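You operate a simulated robot arm through the tools that you are given. There is no shell and no other tool.

You are at the controls of a simulated robot arm. One attempt, no reset.

## Task
Leak-test the pipe in the bath and tighten the nut that bubbles.
Fine: lid and vent shut for pumping; vent to zero before the lid opens; lid shut again at the end.

Only the result counts: the job must be done as asked and must still hold three seconds after the hand-in. Knocking over, shifting, dropping, spilling or breaking anything else fails it. A push-on lid holds only when it is set on centred and level and pressed home; a screw cap is set on level and turned clockwise until tight.

## Robot
A 7-joint arm with a three-finger gripper, fixed in place. Base frame: the origin is on the floor under the middle of its stand, x ahead of it, y to its left, z up; the work surface is at about z = 886. Lengths are in mm, angles in degrees, forces in N, time in s.
It reaches about 1342 mm from its shoulder. Its first joint turns from -166.0 to 166.0 degrees. Payload 2.69 kg.
The tool frame sits at the grasp point between the pads (the TCP): z along the fingers, y along the line on which they close. The tips reach 30 mm beyond it. The gripper opens to 128 mm; its body begins 117 mm behind the TCP.
Orientation is that of the tool frame in the base frame, as [roll, pitch, yaw] about the fixed x, y, z axes, in that order (R = Rz(yaw) Ry(pitch) Rx(roll)). With the fingers straight down and closing along the base's y, the tool's x points along the base's -x, its y along +y and its z along -z.

## Interface
- The arm moves only by the tool servo_tool. Its argument "series" is a list of rows, each a list of 6 numbers: the shift along the base's x, y, z in mm, then the turn, a rotation vector about the base's x, y, z in degrees. In form: [[dx, dy, dz, wx, wy, wz], ...]. A call has 1 to 20 rows; each row is the pose to reach, as a shift and turn from the pose commanded when the call began. "hand" is the finger opening in mm, from 0 to 128, set as the call begins (left out, the last holds). A row lasts 0.2 s, in which the tool goes at most 50 mm and 8.6 degrees; a call with a longer step from one row to the next is refused whole, and so is a gripper value outside its range. Where a pose cannot be reached the arm comes as near as it can. A force on the tool above 70 N (or 10 N above the force at the start of the call, whichever is more), or a blocked arm, ends the call early, and 0.2 s more pass. The fingers move at their own pace (about 127 mm/s each) and stop on an object; they squeeze with about 41 N. The grip force told is the motor's: it shows also when the fingers shut on nothing. Time passes only in rows, and 0.2 s behind the last, so rows that repeat a pose let the fingers close. The reply holds the time, the measured pose of the TCP, the force on the tool along the base axes, the opening and the grip force, in the units named above and with some noise, with the torque about the TCP (base axes, N m) and any sound that the robot's microphone picked up.
- Cameras (640 x 400 px; columns grow to the right, rows downward): "scene" is fixed at [393.1, 498.9, 1540.3]; the picture's right is [-0.57, -0.82, 0.00], its down [0.24, -0.17, -0.96] and it looks along [0.79, -0.54, 0.29] (base axes); focal length 214 px, centre (320, 200). "wrist" rides on the gripper at [58, 54, -131] in the tool frame; the picture's right is [-0.68, 0.74, 0.00], its down [-0.62, -0.57, -0.55] and it looks along [-0.40, -0.37, 0.84] (tool axes); focal length 234 px, centre (320, 200). There is no depth. A picture from a camera that has moved, and an enlarged one, comes with that camera's place and axes in the base frame and with its lens. The place of the scene camera against the robot may be out by one fixed shift of up to 25 mm in any direction.
- camera(camera): a new picture of that camera. No time passes.
- slide_trunk(by): moves the trunk up (or, below 0, down) by that many mm; the arm rides with it, the base frame stays. It gives what a move gives, with no picture.
- enlarge(camera, box): a new picture of the part [left, top, right, bottom] of that camera's present view, enlarged. No time passes.
- finish_job(): hands the job in; it is judged then, once.

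Places have to be worked out from the pictures, the camera data and where the tool is seen. Open the gripper and draw the arm clear of the work before you hand the job in, unless the task says otherwise.

The tools are called after "Call:" as name(argument=value, ...) on one line, values as JSON. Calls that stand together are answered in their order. servo_tool: Moves the arm, as the interface text tells. Its arguments: {"type":"object","properties":{"series":{"type":"array"},"hand":{"type":"number"}},"required":["series"]} The other tools are called the same way: slide_trunk (by) moves the trunk up or down; camera (camera) takes a picture; enlarge (camera, box) takes an enlarged picture of a part of a camera's view; finish_job () hands the job in.

At the start:

```text
time: 0.0
position: [595.1, 364.5, 1465.8]
tcp_rot: [-180.0, -0.1, 180.0]
force: [-0.1, 0.3, 0.1]
ft_torque: [0.03, 0.01, -0.01]
finger_gap: 128.0
finger_force: 0.1
trunk travel left (down, up): [-275.0, 75.0]
```

scene: 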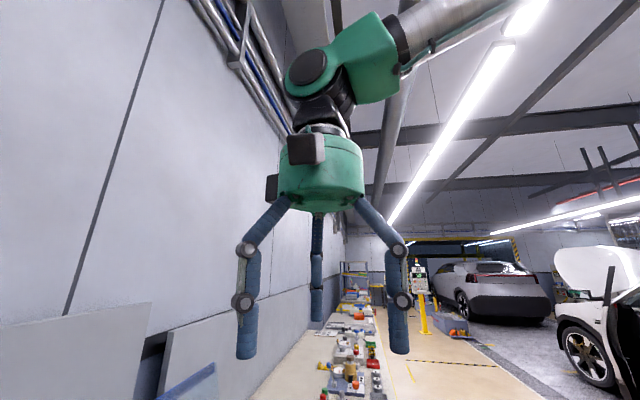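
wrist: 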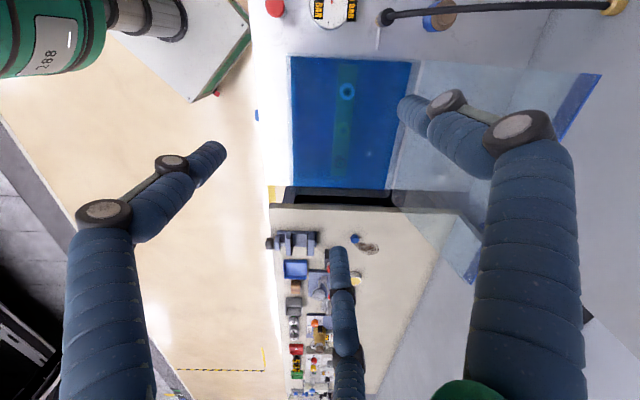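

I start by looking at both cameras more closely; the wrist view shows a blue bath with an open lid, a gauge and a button on a panel.

Call:
enlarge(camera="wrist", box=[240, 0, 480, 150])

Call:
enlarge(camera="wrist", box=[400, 0, 640, 150])

Call:
enlarge(camera="wrist", box=[240, 180, 480, 330])

```text
2.67 times, centred on (360, 75) of wrist
camera zoom: at [536.4, 419.6, 1596.7], right [0.68, 0.74, 0.0], down [0.62, -0.57, 0.55], along [0.4, -0.37, -0.84], focal length 624 px, centre (213, 533)
```

zoom: 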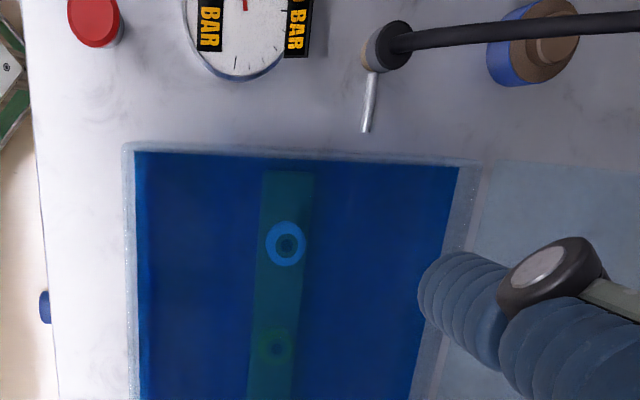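

```text
2.67 times, centred on (520, 75) of wrist
camera zoom: at [536.4, 419.6, 1596.7], right [0.68, 0.74, 0.0], down [0.62, -0.57, 0.55], along [0.4, -0.37, -0.84], focal length 624 px, centre (-213, 533)
```

zoom: 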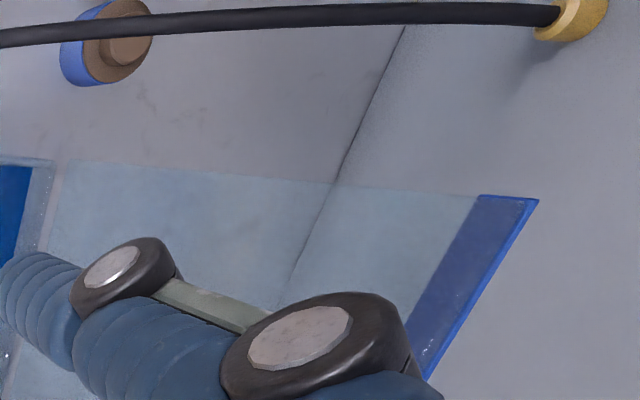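

```text
2.67 times, centred on (360, 255) of wrist
camera zoom: at [536.4, 419.6, 1596.7], right [0.68, 0.74, 0.0], down [0.62, -0.57, 0.55], along [0.4, -0.37, -0.84], focal length 624 px, centre (213, 53)
```

zoom: 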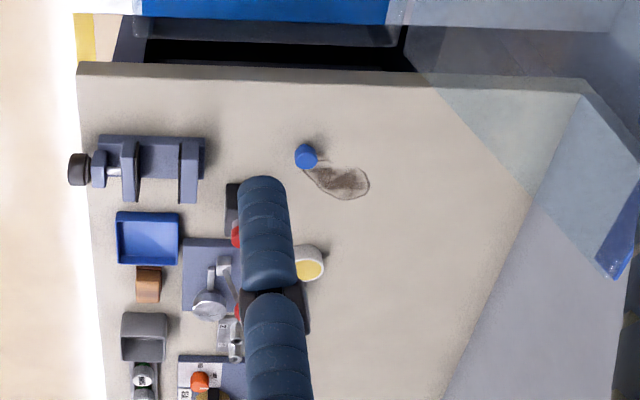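

The bath sits roughly at (500–930, 130–550), turned 45° with its controls at the upper-left end. I turn the hand about the vertical so the wrist camera looks at the control panel, with fingers kept open.

Call:
servo_tool(series=[[0, 0, 0, 0, 0, 8.5], [0, 0, 0, 0, 0, 17], [0, 0, 0, 0, 0, 25.5], [0, 0, 0, 0, 0, 34], [0, 0, 0, 0, 0, 42.5], [0, 0, 0, 0, 0, 51], [0, 0, 0, 0, 0, 59.5], [0, 0, 0, 0, 0, 68], [0, 0, 0, 0, 0, 76.5], [0, 0, 0, 0, 0, 85]])

Call:
camera(camera="wrist")

```text
time: 2.2
position: [595.7, 363.8, 1466.4]
tcp_rot: [180.0, 0.0, -94.9]
force: [-0.1, 0.5, 0.4]
ft_torque: [-0.01, 0.03, 0.02]
finger_gap: 128.2
finger_force: 0.2
trunk travel left (down, up): [-275.0, 75.0]
```

```text
taken
camera wrist: at [536.3, 311.4, 1597.3], right [-0.68, 0.74, 0.0], down [0.62, 0.57, 0.55], along [0.4, 0.37, -0.84], focal length 234 px, centre (320, 200)
```

wrist: 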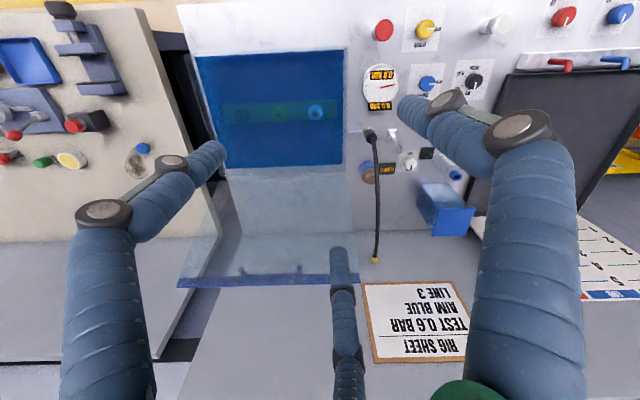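

A rig sheet and a full control panel are visible now. I enlarge both.

Call:
enlarge(camera="wrist", box=[340, 0, 500, 100])

Call:
enlarge(camera="wrist", box=[340, 100, 500, 200])

Call:
enlarge(camera="wrist", box=[480, 0, 640, 100])

Call:
enlarge(camera="wrist", box=[340, 270, 500, 370])

Call:
enlarge(camera="wrist", box=[180, 30, 360, 180])

Call:
enlarge(camera="wrist", box=[0, 0, 200, 180])

```text
4.00 times, centred on (420, 50) of wrist
camera zoom: at [536.3, 311.4, 1597.3], right [-0.68, 0.74, 0.0], down [0.62, 0.57, 0.55], along [0.4, 0.37, -0.84], focal length 937 px, centre (-80, 800)
```

zoom: 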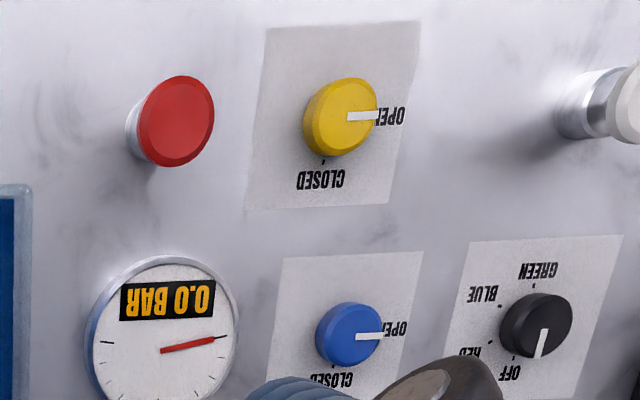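

```text
4.00 times, centred on (420, 150) of wrist
camera zoom: at [536.3, 311.4, 1597.3], right [-0.68, 0.74, 0.0], down [0.62, 0.57, 0.55], along [0.4, 0.37, -0.84], focal length 937 px, centre (-80, 400)
```

zoom: 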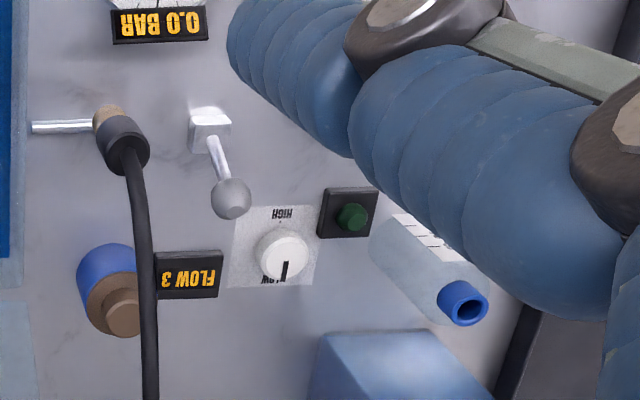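

```text
4.00 times, centred on (560, 50) of wrist
camera zoom: at [536.3, 311.4, 1597.3], right [-0.68, 0.74, 0.0], down [0.62, 0.57, 0.55], along [0.4, 0.37, -0.84], focal length 937 px, centre (-640, 800)
```

zoom: 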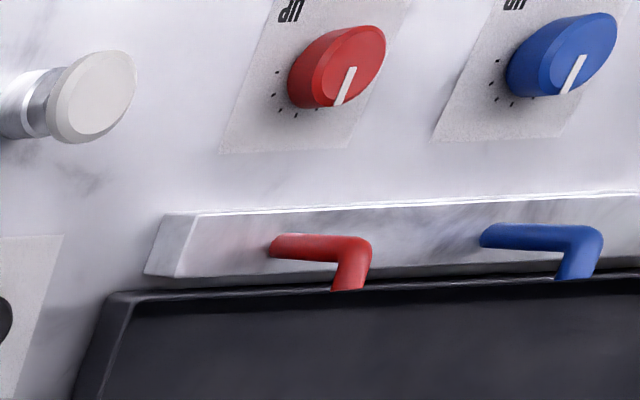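

```text
4.00 times, centred on (420, 320) of wrist
camera zoom: at [536.3, 311.4, 1597.3], right [-0.68, 0.74, 0.0], down [0.62, 0.57, 0.55], along [0.4, 0.37, -0.84], focal length 937 px, centre (-80, -280)
```

zoom: 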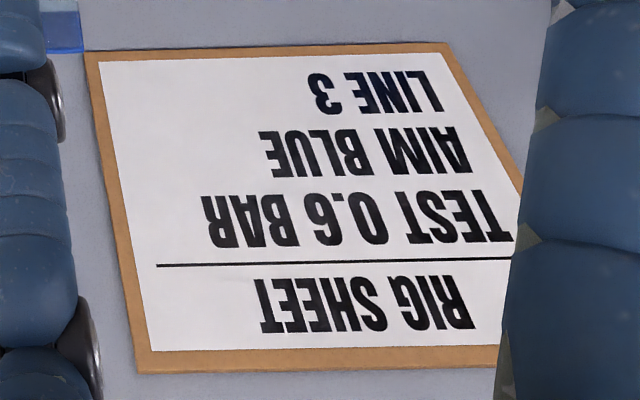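

```text
2.67 times, centred on (270, 105) of wrist
camera zoom: at [536.3, 311.4, 1597.3], right [-0.68, 0.74, 0.0], down [0.62, 0.57, 0.55], along [0.4, 0.37, -0.84], focal length 624 px, centre (453, 453)
```

zoom: 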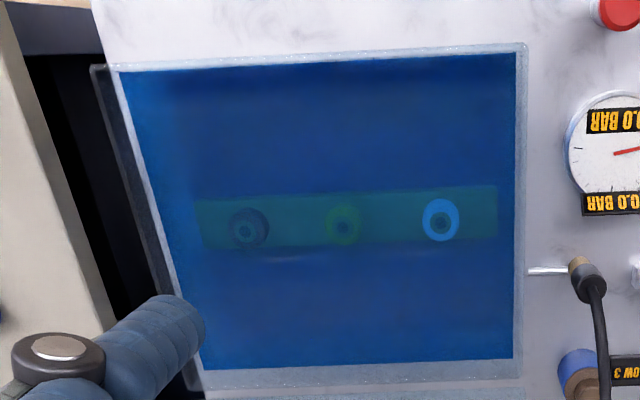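

```text
2.22 times, centred on (100, 90) of wrist
camera zoom: at [536.3, 311.4, 1597.3], right [-0.68, 0.74, 0.0], down [0.62, 0.57, 0.55], along [0.4, 0.37, -0.84], focal length 520 px, centre (809, 444)
```

zoom: 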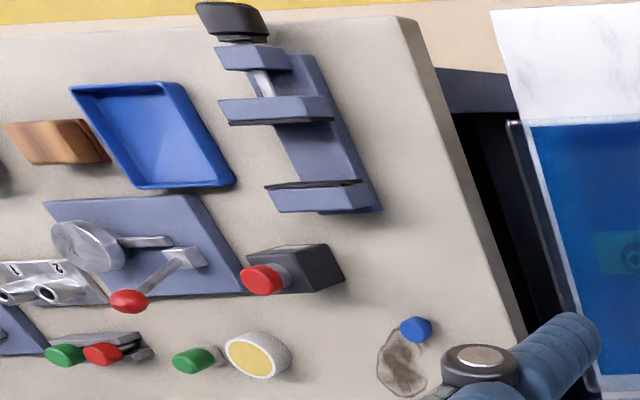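

The rig sheet says TEST 0.6 BAR (plus AIM BLUE, LINE 3). I move the camera lower and toward the panel to read the controls and get heights.

Call:
servo_tool(series=[[-25, 8, -35, 0, 0, 0], [-50, 16, -70, 0, 0, 0], [-75, 24, -105, 0, 0, 0], [-100, 32, -140, 0, 0, 0], [-125, 40, -175, 0, 0, 0]])

Call:
camera(camera="wrist")

Call:
camera(camera="scene")

```text
time: 3.4
position: [469.0, 405.0, 1292.1]
tcp_rot: [179.9, 0.0, -94.9]
force: [0.1, 0.4, 0.5]
ft_torque: [-0.02, 0.01, -0.02]
finger_gap: 128.2
finger_force: 0.1
trunk travel left (down, up): [-275.0, 75.0]
```

```text
taken
camera wrist: at [409.7, 352.8, 1423.2], right [-0.67, 0.74, 0.0], down [0.62, 0.56, 0.55], along [0.41, 0.37, -0.84], focal length 234 px, centre (320, 200)
```

wrist: 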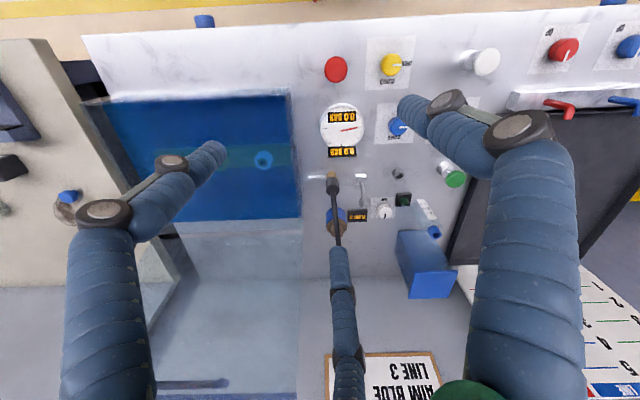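

```text
taken
```

scene: 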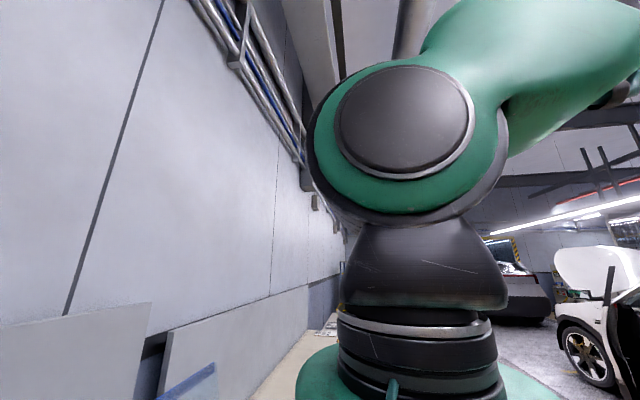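

Call:
enlarge(camera="wrist", box=[290, 30, 450, 130])

Call:
enlarge(camera="wrist", box=[290, 130, 490, 255])

Call:
enlarge(camera="wrist", box=[440, 0, 640, 125])

Call:
enlarge(camera="wrist", box=[70, 60, 310, 210])

Call:
enlarge(camera="wrist", box=[440, 250, 640, 400])

```text
4.00 times, centred on (370, 80) of wrist
camera zoom: at [409.7, 352.8, 1423.2], right [-0.67, 0.74, 0.0], down [0.62, 0.56, 0.55], along [0.41, 0.37, -0.84], focal length 937 px, centre (120, 680)
```

zoom: 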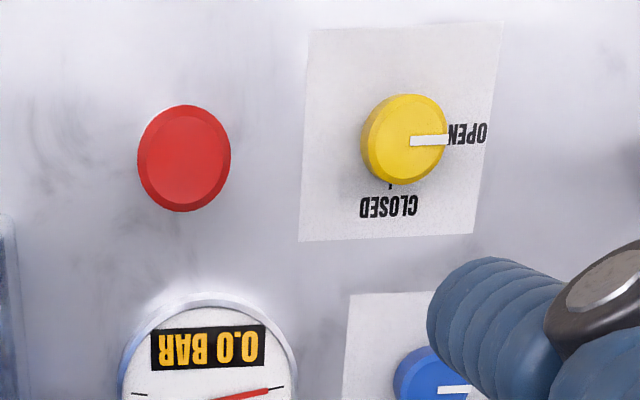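

```text
3.20 times, centred on (390, 192) of wrist
camera zoom: at [409.7, 352.8, 1423.2], right [-0.67, 0.74, 0.0], down [0.62, 0.56, 0.55], along [0.41, 0.37, -0.84], focal length 749 px, centre (96, 224)
```

zoom: 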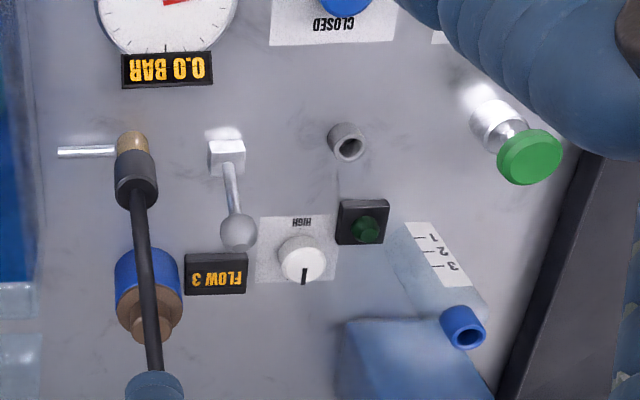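

```text
3.20 times, centred on (540, 62) of wrist
camera zoom: at [409.7, 352.8, 1423.2], right [-0.67, 0.74, 0.0], down [0.62, 0.56, 0.55], along [0.41, 0.37, -0.84], focal length 749 px, centre (-384, 640)
```

zoom: 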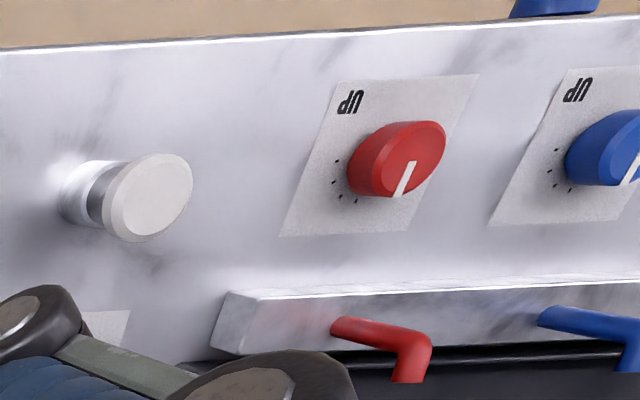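

```text
2.67 times, centred on (190, 135) of wrist
camera zoom: at [409.7, 352.8, 1423.2], right [-0.67, 0.74, 0.0], down [0.62, 0.56, 0.55], along [0.41, 0.37, -0.84], focal length 624 px, centre (667, 373)
```

zoom: 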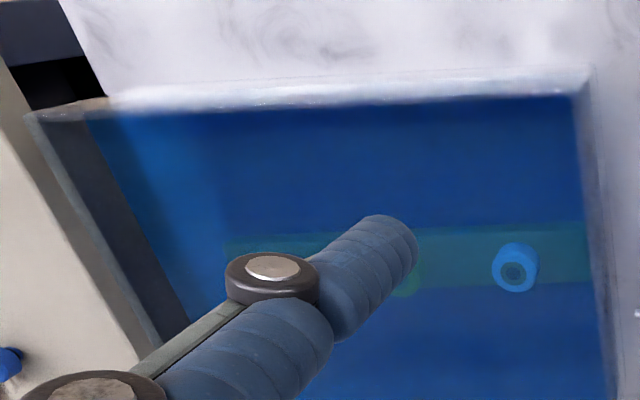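

```text
2.67 times, centred on (540, 325) of wrist
camera zoom: at [409.7, 352.8, 1423.2], right [-0.67, 0.74, 0.0], down [0.62, 0.56, 0.55], along [0.41, 0.37, -0.84], focal length 624 px, centre (-267, -133)
```

zoom: 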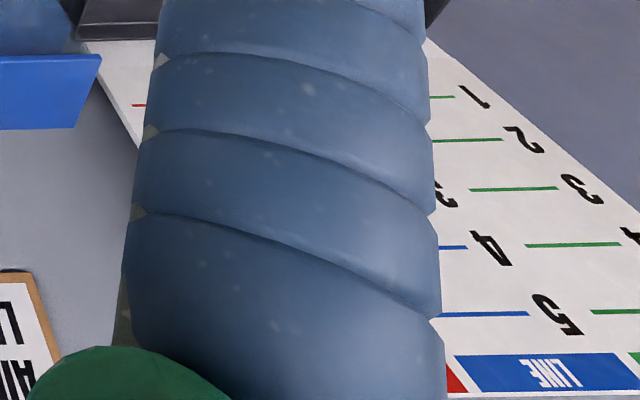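

I rotate the hand a further 85° and shift so the camera looks along the bath toward the panel, without the fingers in the way.

Call:
servo_tool(series=[[10, -5, 0, 0, 0, 8.5], [20, -10, 0, 0, 0, 17], [30, -15, 0, 0, 0, 25.5], [40, -20, 0, 0, 0, 34], [50, -25, 0, 0, 0, 42.5], [60, -30, 0, 0, 0, 51], [70, -35, 0, 0, 0, 59.5], [80, -40, 0, 0, 0, 68], [80, -40, -20, 0, 0, 76.5], [80, -40, -40, 0, 0, 85]])

Call:
camera(camera="wrist")

Call:
enlarge(camera="wrist", box=[200, 0, 440, 150])

Call:
enlarge(camera="wrist", box=[200, 130, 440, 280])

```text
time: 5.6
position: [550.9, 364.5, 1250.6]
tcp_rot: [-179.9, -0.1, -9.9]
force: [0.0, 0.0, -0.3]
ft_torque: [-0.03, -0.01, -0.01]
finger_gap: 128.0
finger_force: 0.1
trunk travel left (down, up): [-275.0, 75.0]
```

```text
taken
camera wrist: at [597.8, 303.8, 1380.9], right [-0.79, -0.61, 0.0], down [-0.51, 0.66, 0.55], along [-0.33, 0.43, -0.84], focal length 234 px, centre (320, 200)
```

wrist: 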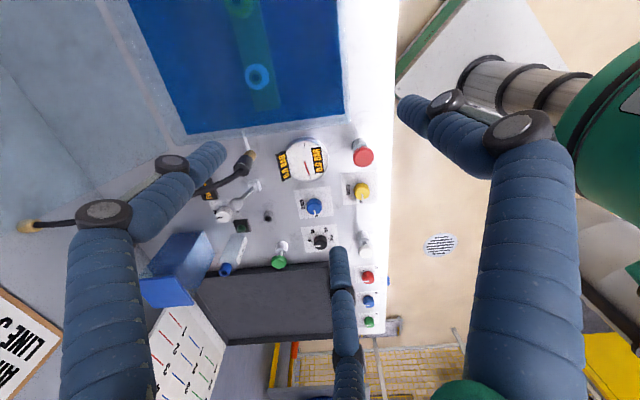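

```text
2.67 times, centred on (320, 75) of wrist
camera zoom: at [597.8, 303.8, 1380.9], right [-0.79, -0.61, 0.0], down [-0.51, 0.66, 0.55], along [-0.33, 0.43, -0.84], focal length 624 px, centre (320, 533)
```

zoom: 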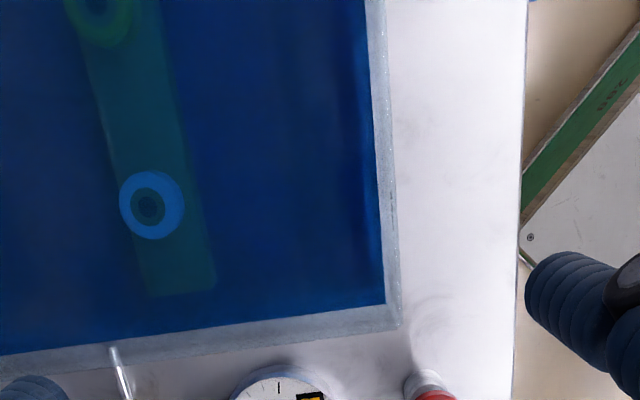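

```text
2.67 times, centred on (320, 205) of wrist
camera zoom: at [597.8, 303.8, 1380.9], right [-0.79, -0.61, 0.0], down [-0.51, 0.66, 0.55], along [-0.33, 0.43, -0.84], focal length 624 px, centre (320, 187)
```

zoom: 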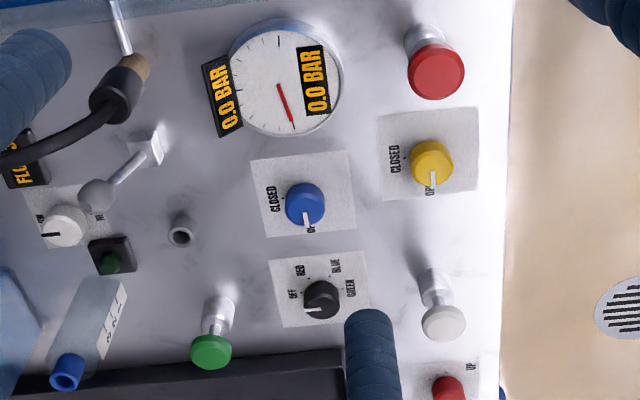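

I triangulate: gauge/panel near z≈855, red plunger cap ≈(413,396,932), bath rim z≈950, and the open lid leaning back with its top edge at z≈1265. I go to look at the bath and lid from the front next.

Call:
servo_tool(series=[[5, -20, 0, 0, 0, -8.5], [10, -40, 0, 0, 0, -17], [15, -60, 0, 0, 0, -25.5], [20, -80, 0, 0, 0, -34], [25, -100, 0, 0, 0, -42.5], [30, -110, 0, 0, 0, -51], [35, -110, 0, 0, 0, -59.5], [40, -110, 0, 0, 0, -68], [45, -110, 0, 0, 0, -76.5], [50, -110, 0, 0, 0, -85]])

Call:
camera(camera="wrist")

Call:
enlarge(camera="wrist", box=[200, 50, 440, 200])

Call:
enlarge(camera="wrist", box=[200, 200, 440, 350])

```text
time: 7.8
position: [599.6, 254.5, 1250.9]
tcp_rot: [-180.0, 0.0, -95.2]
force: [-0.1, -0.8, 0.0]
ft_torque: [0.03, 0.03, -0.01]
finger_gap: 127.9
finger_force: 0.1
trunk travel left (down, up): [-275.0, 75.0]
```

```text
taken
camera wrist: at [541.5, 202.0, 1381.7], right [-0.67, 0.74, 0.0], down [0.62, 0.56, 0.55], along [0.41, 0.37, -0.84], focal length 234 px, centre (320, 200)
```

wrist: 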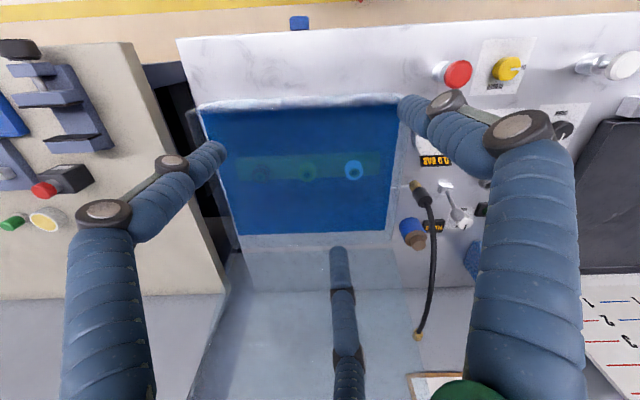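

```text
2.67 times, centred on (320, 125) of wrist
camera zoom: at [541.5, 202.0, 1381.7], right [-0.67, 0.74, 0.0], down [0.62, 0.56, 0.55], along [0.41, 0.37, -0.84], focal length 624 px, centre (320, 400)
```

zoom: 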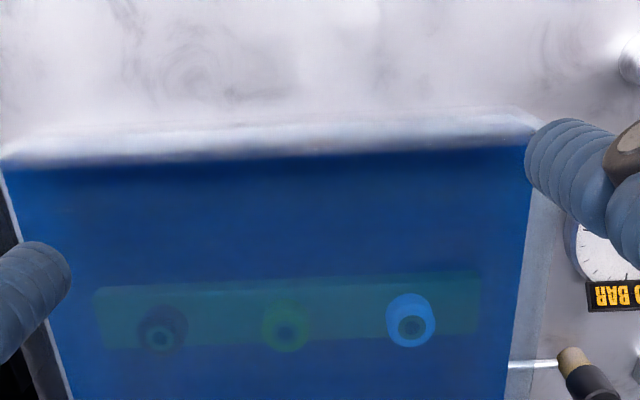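

```text
2.67 times, centred on (320, 275) of wrist
camera zoom: at [541.5, 202.0, 1381.7], right [-0.67, 0.74, 0.0], down [0.62, 0.56, 0.55], along [0.41, 0.37, -0.84], focal length 624 px, centre (320, 0)
```

zoom: 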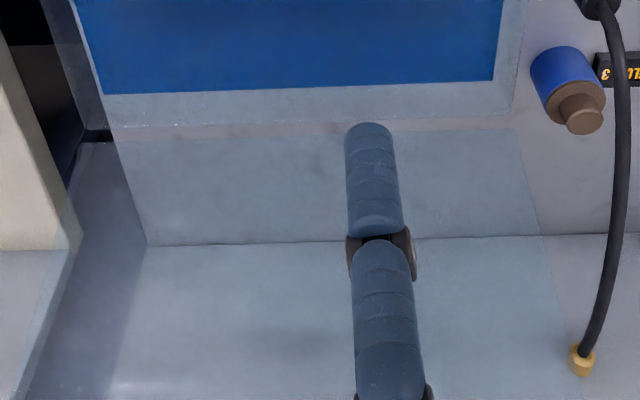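

I now go up and forward to look straight at the lid's blue top strip, to learn how it can be gripped.

Call:
servo_tool(series=[[10, 5, 45, 0, 0, 0], [25, 15, 90, 0, 0, 0], [50, 35, 130, 0, 0, 0], [85, 60, 160, 0, 0, 0], [120, 85, 190, 0, 0, 0], [155, 110, 215, 0, 0, 0], [190, 135, 235, 0, 0, 0], [216, 156, 249, 0, 0, 0]])

Call:
camera(camera="wrist")

Call:
enlarge(camera="wrist", box=[160, 100, 480, 300])

Call:
camera(camera="scene")

```text
refused: row 3 steps farther than a row can; nothing moved
```

```text
taken
camera wrist: at [541.5, 202.0, 1381.7], right [-0.67, 0.74, 0.0], down [0.62, 0.56, 0.55], along [0.41, 0.37, -0.84], focal length 234 px, centre (320, 200)
```

wrist: 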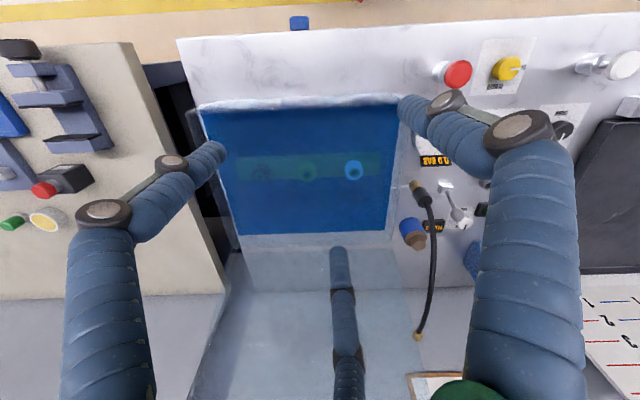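

```text
2.00 times, centred on (320, 200) of wrist
camera zoom: at [541.5, 202.0, 1381.7], right [-0.67, 0.74, 0.0], down [0.62, 0.56, 0.55], along [0.41, 0.37, -0.84], focal length 468 px, centre (320, 200)
```

zoom: 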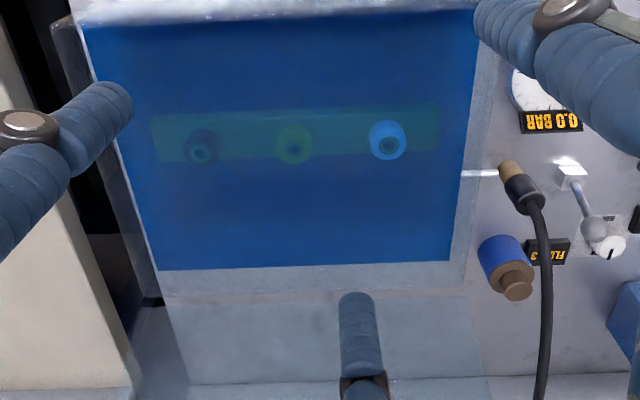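

```text
taken
```

scene: 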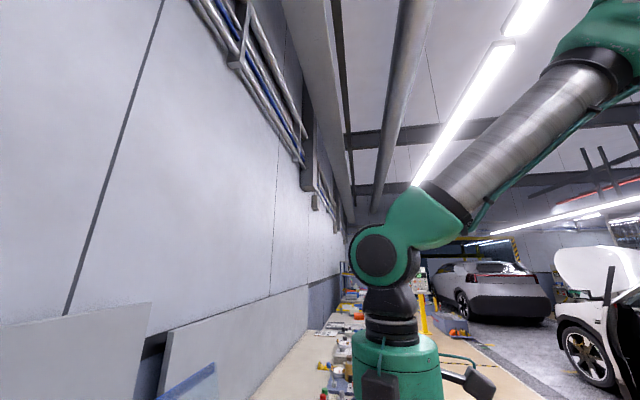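

One step was slightly too long; I resend the same path with even steps.

Call:
servo_tool(series=[[10, 5, 45, 0, 0, 0], [25, 15, 88, 0, 0, 0], [48, 33, 124, 0, 0, 0], [78, 55, 154, 0, 0, 0], [108, 77, 184, 0, 0, 0], [140, 100, 210, 0, 0, 0], [175, 125, 230, 0, 0, 0], [205, 147, 245, 0, 0, 0], [216, 156, 249, 0, 0, 0]])

Call:
camera(camera="wrist")

Call:
enlarge(camera="wrist", box=[160, 100, 480, 300])

```text
time: 9.8
position: [818.3, 414.1, 1500.1]
tcp_rot: [-180.0, 0.1, -95.0]
force: [-0.3, 0.3, -0.1]
ft_torque: [0.01, 0.01, -0.02]
finger_gap: 128.1
finger_force: 0.0
trunk travel left (down, up): [-275.0, 75.0]
```

```text
taken
camera wrist: at [758.7, 361.2, 1630.8], right [-0.67, 0.74, 0.0], down [0.62, 0.56, 0.55], along [0.4, 0.37, -0.84], focal length 234 px, centre (320, 200)
```

wrist: 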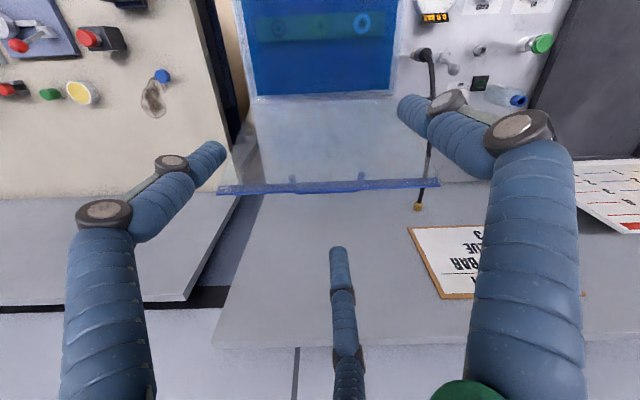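

```text
2.00 times, centred on (320, 200) of wrist
camera zoom: at [758.7, 361.2, 1630.8], right [-0.67, 0.74, 0.0], down [0.62, 0.56, 0.55], along [0.4, 0.37, -0.84], focal length 468 px, centre (320, 200)
```

zoom: 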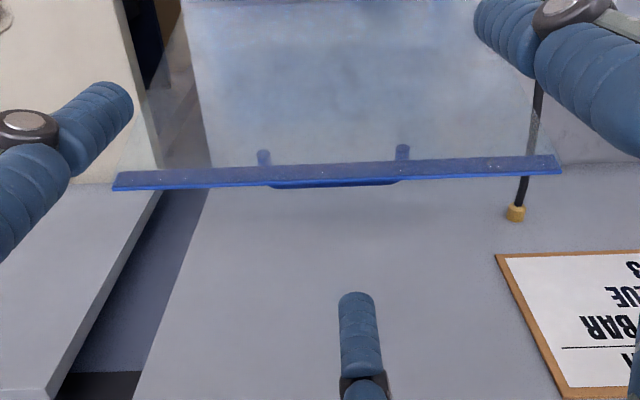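

The lid has a blue strip along its free edge and a bar handle with two posts on its outer face near that edge. Before planning I check how the three fingers close, here in free air.

Call:
servo_tool(series=[[0, 0, 0, 0, 0, 0], [0, 0, 0, 0, 0, 0], [0, 0, 0, 0, 0, 0]], hand=0)

Call:
camera(camera="wrist")

Call:
camera(camera="scene")

Call:
enlarge(camera="wrist", box=[160, 50, 480, 250])

```text
time: 10.6
position: [816.7, 411.9, 1501.0]
tcp_rot: [179.9, -0.1, -95.0]
force: [-0.3, 0.0, 0.3]
ft_torque: [-0.01, 0.04, 0.0]
finger_gap: 2.3
finger_force: 31.4
trunk travel left (down, up): [-275.0, 75.0]
```

```text
taken
camera wrist: at [758.3, 360.5, 1631.2], right [-0.67, 0.74, 0.0], down [0.62, 0.56, 0.55], along [0.4, 0.37, -0.84], focal length 234 px, centre (320, 200)
```

wrist: 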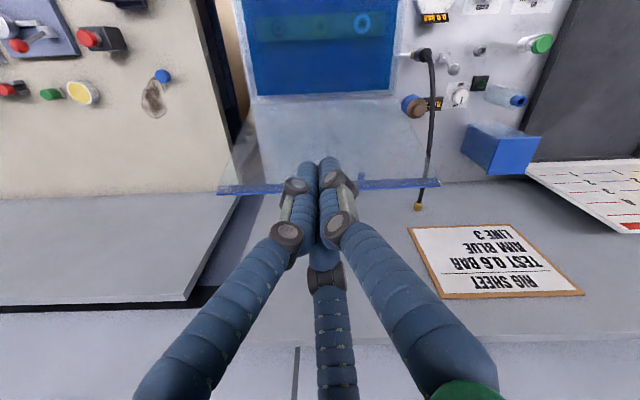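

```text
taken
```

scene: 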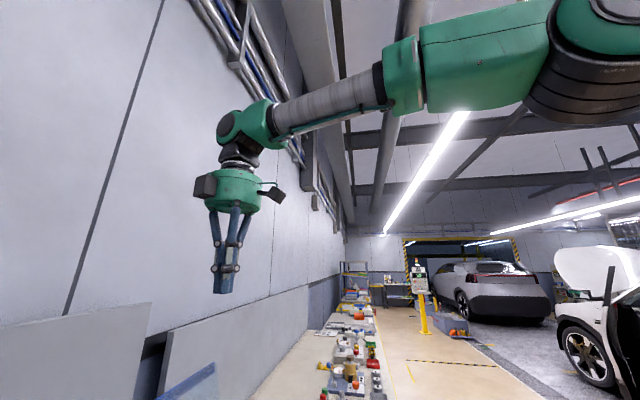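

```text
2.00 times, centred on (320, 150) of wrist
camera zoom: at [758.3, 360.5, 1631.2], right [-0.67, 0.74, 0.0], down [0.62, 0.56, 0.55], along [0.4, 0.37, -0.84], focal length 468 px, centre (320, 300)
```

zoom: 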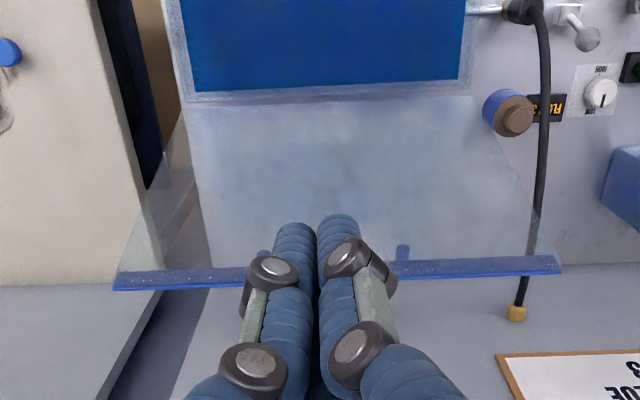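

The fingers are slim (~15 mm) and close radially around the TCP. I reopen and take enlarged pictures of the handle from here, then from a second place for triangulation.

Call:
servo_tool(series=[[0, 0, 0, 0, 0, 0], [0, 0, 0, 0, 0, 0], [0, 0, 0, 0, 0, 0]], hand=128)

Call:
enlarge(camera="wrist", box=[210, 140, 330, 215])

Call:
enlarge(camera="wrist", box=[330, 140, 450, 215])

Call:
enlarge(camera="wrist", box=[230, 60, 430, 150])

```text
time: 11.4
position: [818.3, 411.2, 1499.7]
tcp_rot: [179.9, 0.0, -95.0]
force: [0.3, 0.5, -0.3]
ft_torque: [-0.05, -0.01, -0.01]
finger_gap: 128.1
finger_force: 0.0
trunk travel left (down, up): [-275.0, 75.0]
```

```text
5.33 times, centred on (270, 178) of wrist
camera zoom: at [758.3, 360.6, 1631.2], right [-0.67, 0.74, 0.0], down [0.62, 0.56, 0.55], along [0.4, 0.37, -0.84], focal length 1249 px, centre (587, 320)
```

zoom: 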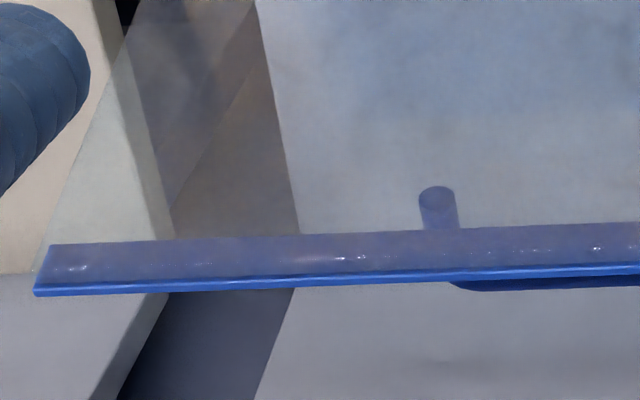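

```text
5.33 times, centred on (390, 178) of wrist
camera zoom: at [758.3, 360.6, 1631.2], right [-0.67, 0.74, 0.0], down [0.62, 0.56, 0.55], along [0.4, 0.37, -0.84], focal length 1249 px, centre (-53, 320)
```

zoom: 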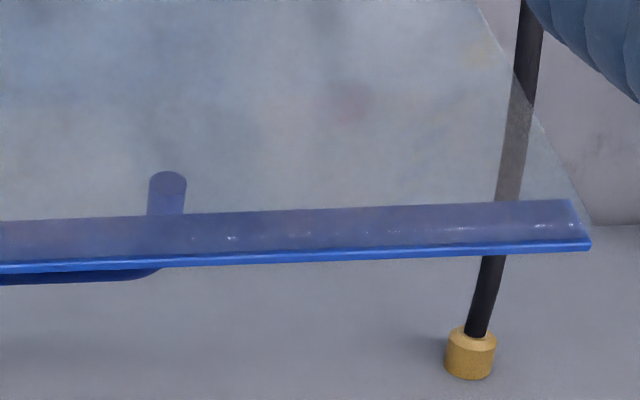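

```text
3.20 times, centred on (330, 105) of wrist
camera zoom: at [758.3, 360.6, 1631.2], right [-0.67, 0.74, 0.0], down [0.62, 0.56, 0.55], along [0.4, 0.37, -0.84], focal length 749 px, centre (288, 504)
```

zoom: 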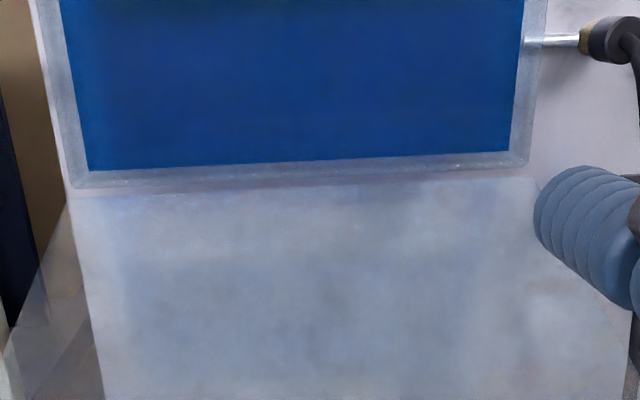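

Good features in this view. I shift 100 mm farther back for a second view of the same features.

Call:
servo_tool(series=[[37, 34, 0, 0, 0, 0], [74, 67, 0, 0, 0, 0], [74, 67, 0, 0, 0, 0]])

Call:
camera(camera="wrist")

Call:
enlarge(camera="wrist", box=[210, 100, 330, 175])

Call:
enlarge(camera="wrist", box=[330, 100, 450, 175])

Call:
enlarge(camera="wrist", box=[230, 20, 430, 110])

```text
refused: row 1 steps farther than a row can; nothing moved
```

```text
taken
camera wrist: at [758.3, 360.6, 1631.2], right [-0.67, 0.74, 0.0], down [0.62, 0.56, 0.55], along [0.4, 0.37, -0.84], focal length 234 px, centre (320, 200)
```

wrist: 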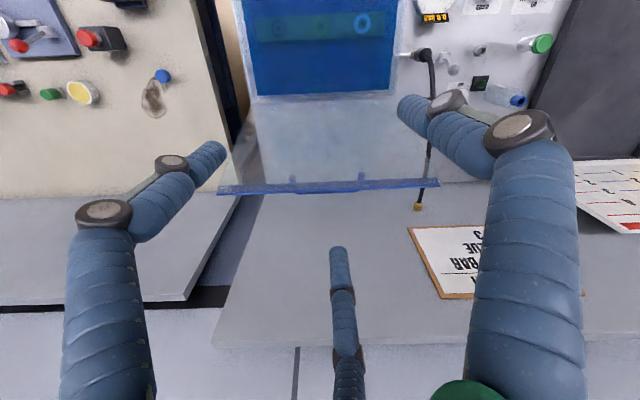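

```text
5.33 times, centred on (270, 138) of wrist
camera zoom: at [758.3, 360.6, 1631.2], right [-0.67, 0.74, 0.0], down [0.62, 0.56, 0.55], along [0.4, 0.37, -0.84], focal length 1249 px, centre (587, 533)
```

zoom: 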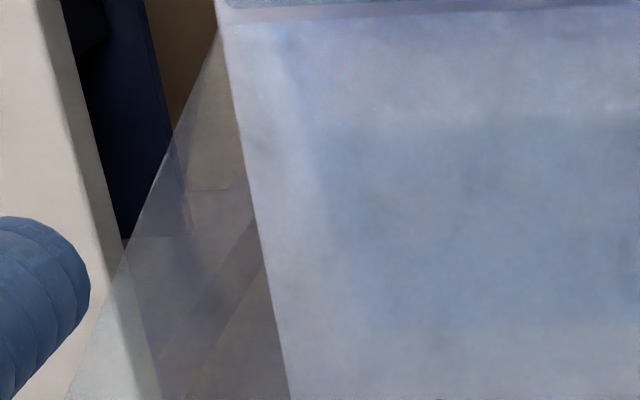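

```text
5.33 times, centred on (390, 138) of wrist
camera zoom: at [758.3, 360.6, 1631.2], right [-0.67, 0.74, 0.0], down [0.62, 0.56, 0.55], along [0.4, 0.37, -0.84], focal length 1249 px, centre (-53, 533)
```

zoom: 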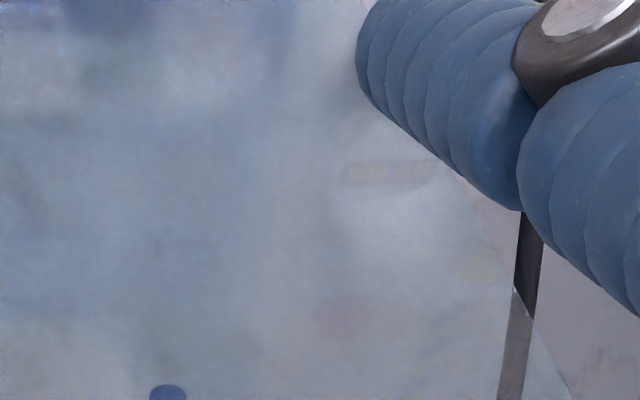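

```text
3.20 times, centred on (330, 65) of wrist
camera zoom: at [758.3, 360.6, 1631.2], right [-0.67, 0.74, 0.0], down [0.62, 0.56, 0.55], along [0.4, 0.37, -0.84], focal length 749 px, centre (288, 632)
```

zoom: 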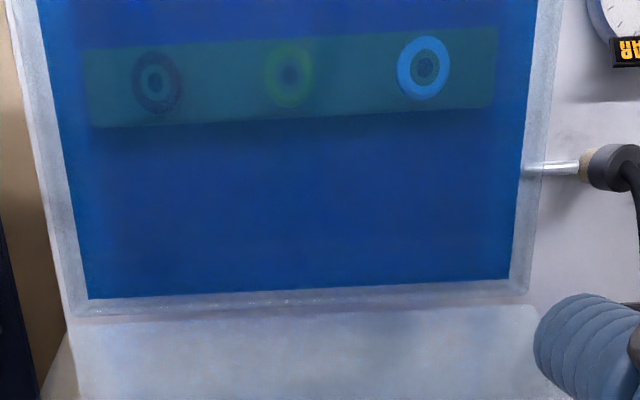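

The step was a hair over 50 mm; I use three smaller ones.

Call:
servo_tool(series=[[25, 22.5, 0, 0, 0, 0], [50, 45, 0, 0, 0, 0], [74, 67, 0, 0, 0, 0], [74, 67, 0, 0, 0, 0]])

Call:
camera(camera="wrist")

Call:
enlarge(camera="wrist", box=[210, 100, 330, 175])

Call:
enlarge(camera="wrist", box=[330, 100, 450, 175])

Call:
enlarge(camera="wrist", box=[230, 20, 430, 110])

```text
time: 12.4
position: [869.0, 467.0, 1507.3]
tcp_rot: [-179.3, 0.4, -95.0]
force: [-2.5, -1.3, 4.7]
ft_torque: [0.19, -0.33, -0.01]
finger_gap: 128.2
finger_force: 0.0
out of reach, approached as far as the arm can: row 3, 4
trunk travel left (down, up): [-275.0, 75.0]
```

```text
taken
camera wrist: at [808.7, 414.7, 1636.3], right [-0.67, 0.74, 0.0], down [0.61, 0.56, 0.56], along [0.42, 0.38, -0.83], focal length 234 px, centre (320, 200)
```

wrist: 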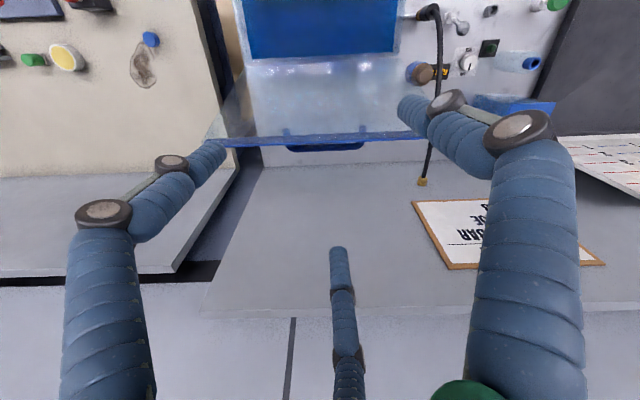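

```text
5.33 times, centred on (270, 138) of wrist
camera zoom: at [808.7, 414.7, 1636.3], right [-0.67, 0.74, 0.0], down [0.61, 0.56, 0.56], along [0.42, 0.38, -0.83], focal length 1249 px, centre (587, 533)
```

zoom: 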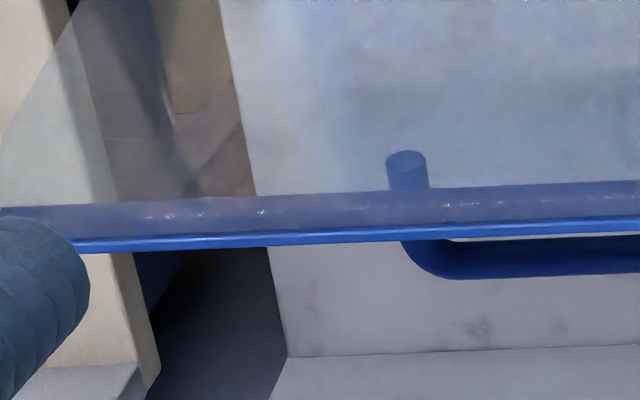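

```text
5.33 times, centred on (390, 138) of wrist
camera zoom: at [808.7, 414.7, 1636.3], right [-0.67, 0.74, 0.0], down [0.61, 0.56, 0.56], along [0.42, 0.38, -0.83], focal length 1249 px, centre (-53, 533)
```

zoom: 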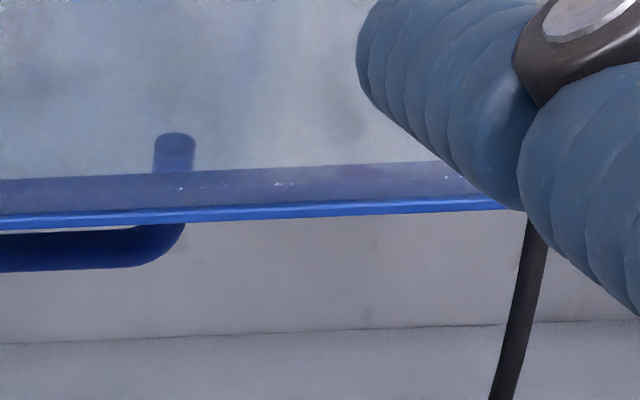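

```text
3.20 times, centred on (330, 65) of wrist
camera zoom: at [808.7, 414.7, 1636.3], right [-0.67, 0.74, 0.0], down [0.61, 0.56, 0.56], along [0.42, 0.38, -0.83], focal length 749 px, centre (288, 632)
```

zoom: 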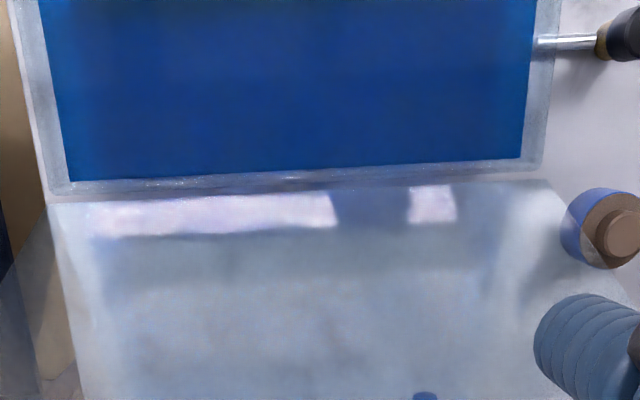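

Working in the bench frame (rotated exactly 45°: u = depth, w = to the right), the lid's edge is at u≈989, z≈1299, hinge near u≈910, z≈955; open about 103°. I back off to within reach and turn the hand to yaw 135° so it can straddle the lid's edge beside the handle.

Call:
servo_tool(series=[[-25, -22, 0, 0, 0, -8], [-50, -44, 0, 0, 0, -16], [-74, -67, 0, 0, 0, -24], [-74, -67, 0, 0, 0, -32], [-74, -67, 0, 0, 0, -40], [-74, -67, 0, 0, 0, -48], [-74, -67, 0, 0, 0, -56], [-74, -67, 0, 0, 0, -64], [-74, -67, 0, 0, 0, -72], [-74, -67, 0, 0, 0, -80], [-74, -67, 0, 0, 0, -88], [-74, -67, 0, 0, 0, -96], [-74, -67, 0, 0, 0, -104], [-74, -67, 0, 0, 0, -112], [-74, -67, 0, 0, 0, -120], [-74, -67, 0, 0, 0, -128], [-74, -67, 0, 0, 0, -130]])

Call:
camera(camera="wrist")

```text
time: 16.0
position: [801.6, 402.3, 1493.9]
tcp_rot: [180.0, 0.0, 134.8]
force: [-0.5, 0.6, 0.6]
ft_torque: [0.02, 0.0, 0.01]
finger_gap: 127.9
finger_force: 0.1
trunk travel left (down, up): [-275.0, 75.0]
```

```text
taken
camera wrist: at [797.6, 483.2, 1623.7], right [1.0, 0.04, 0.0], down [0.03, -0.84, 0.55], along [0.02, -0.55, -0.84], focal length 234 px, centre (320, 200)
```

wrist: 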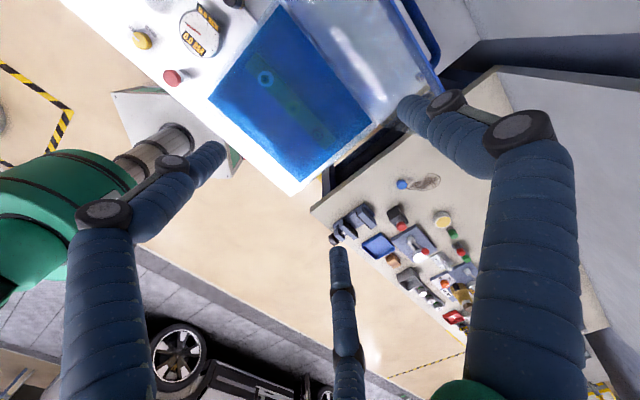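

Call:
servo_tool(series=[[2, 40, -5, 0, 0, 0], [4, 80, -15, 0, 0, 0], [6, 120, -35, 0, 0, 0], [7, 155, -60, 0, 0, 0], [7.5, 176, -85, 0, 0, 0], [7.5, 176, -94, 0, 0, 0]], hand=70)

Call:
camera(camera="wrist")

Call:
enlarge(camera="wrist", box=[200, 100, 440, 250])

```text
time: 17.4
position: [809.1, 579.0, 1398.8]
tcp_rot: [-180.0, 0.0, 134.9]
force: [0.0, 0.2, -0.1]
ft_torque: [0.01, 0.03, -0.01]
finger_gap: 69.9
finger_force: 0.0
trunk travel left (down, up): [-275.0, 75.0]
```

```text
taken
camera wrist: at [805.8, 660.9, 1529.4], right [1.0, 0.04, 0.0], down [0.04, -0.84, 0.55], along [0.02, -0.55, -0.84], focal length 234 px, centre (320, 200)
```

wrist: 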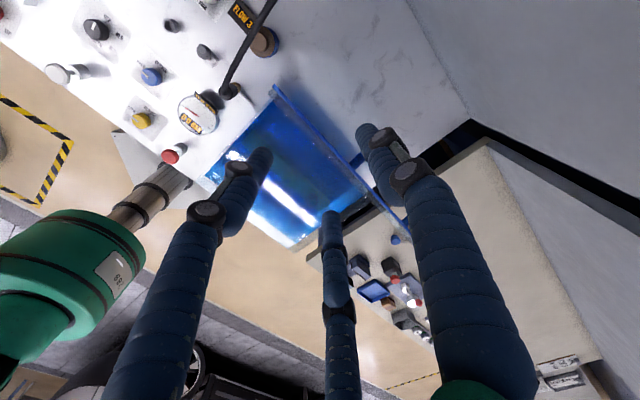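

```text
2.67 times, centred on (320, 175) of wrist
camera zoom: at [805.8, 660.9, 1529.4], right [1.0, 0.04, 0.0], down [0.04, -0.84, 0.55], along [0.02, -0.55, -0.84], focal length 624 px, centre (320, 267)
```

zoom: 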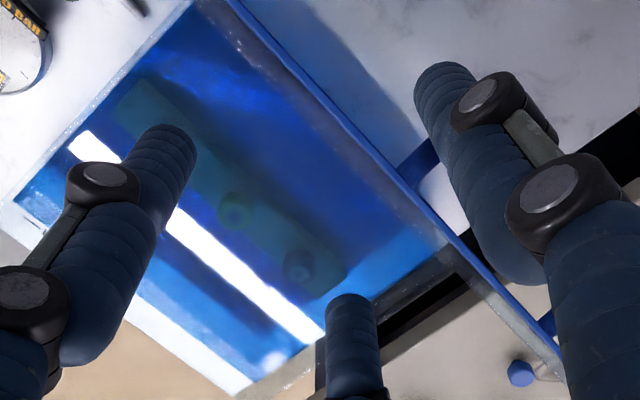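

The lid edge passes between the front pair and the single rear finger, as planned; edge at u≈985. I shift 8 mm to the front and descend in steps, watching force.

Call:
servo_tool(series=[[-5.7, -5.7, -20, 0, 0, 0], [-5.7, -5.7, -50, 0, 0, 0], [-5.7, -5.7, -75, 0, 0, 0], [-5.7, -5.7, -90, 0, 0, 0]])

Call:
camera(camera="wrist")

Call:
enlarge(camera="wrist", box=[200, 100, 440, 250])

```text
time: 18.4
position: [804.1, 574.4, 1310.0]
tcp_rot: [180.0, 0.0, 135.0]
force: [0.9, 0.6, -0.6]
ft_torque: [-0.01, 0.01, 0.02]
finger_gap: 70.1
finger_force: 0.2
trunk travel left (down, up): [-275.0, 75.0]
```

```text
taken
camera wrist: at [799.6, 654.2, 1440.6], right [1.0, 0.04, 0.0], down [0.04, -0.84, 0.55], along [0.02, -0.55, -0.84], focal length 234 px, centre (320, 200)
```

wrist: 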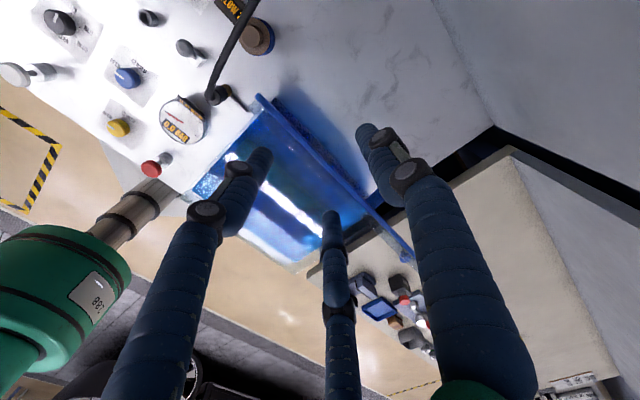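

```text
2.67 times, centred on (320, 175) of wrist
camera zoom: at [799.6, 654.2, 1440.6], right [1.0, 0.04, 0.0], down [0.04, -0.84, 0.55], along [0.02, -0.55, -0.84], focal length 624 px, centre (320, 267)
```

zoom: 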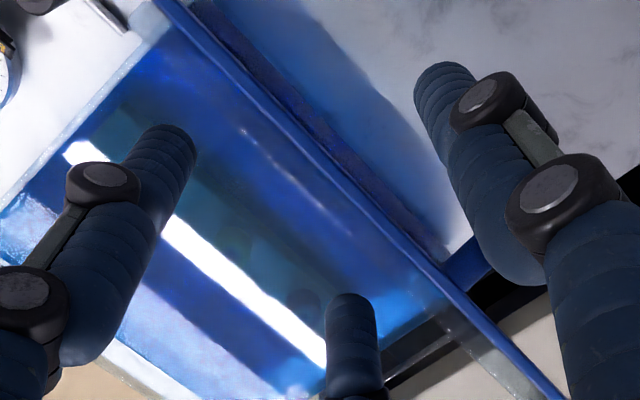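

The plate's edge sits between the fingers. I lower 15 mm and narrow the opening to 45 mm so it is loosely captured.

Call:
servo_tool(series=[[0, 0, -8, 0, 0, 0], [0, 0, -15, 0, 0, 0], [0, 0, -15, 0, 0, 0]], hand=45)

Call:
enlarge(camera="wrist", box=[200, 100, 440, 250])

```text
time: 19.2
position: [802.7, 572.3, 1293.4]
tcp_rot: [180.0, 0.0, 135.1]
force: [0.6, 0.2, 0.0]
ft_torque: [-0.01, 0.02, 0.0]
finger_gap: 44.8
finger_force: 0.0
trunk travel left (down, up): [-275.0, 75.0]
```

```text
2.67 times, centred on (320, 175) of wrist
camera zoom: at [799.7, 653.9, 1424.3], right [1.0, 0.04, 0.0], down [0.04, -0.84, 0.55], along [0.02, -0.55, -0.84], focal length 624 px, centre (320, 267)
```

zoom: 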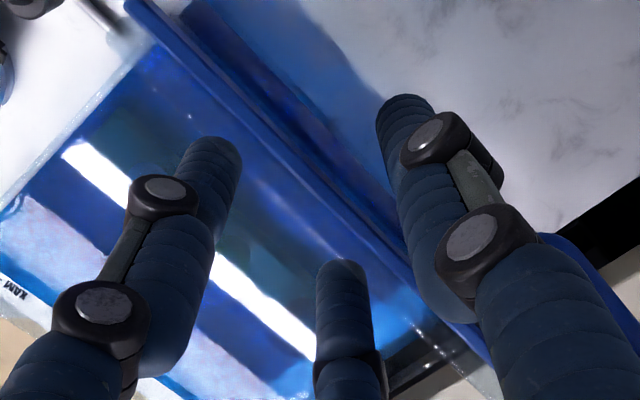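

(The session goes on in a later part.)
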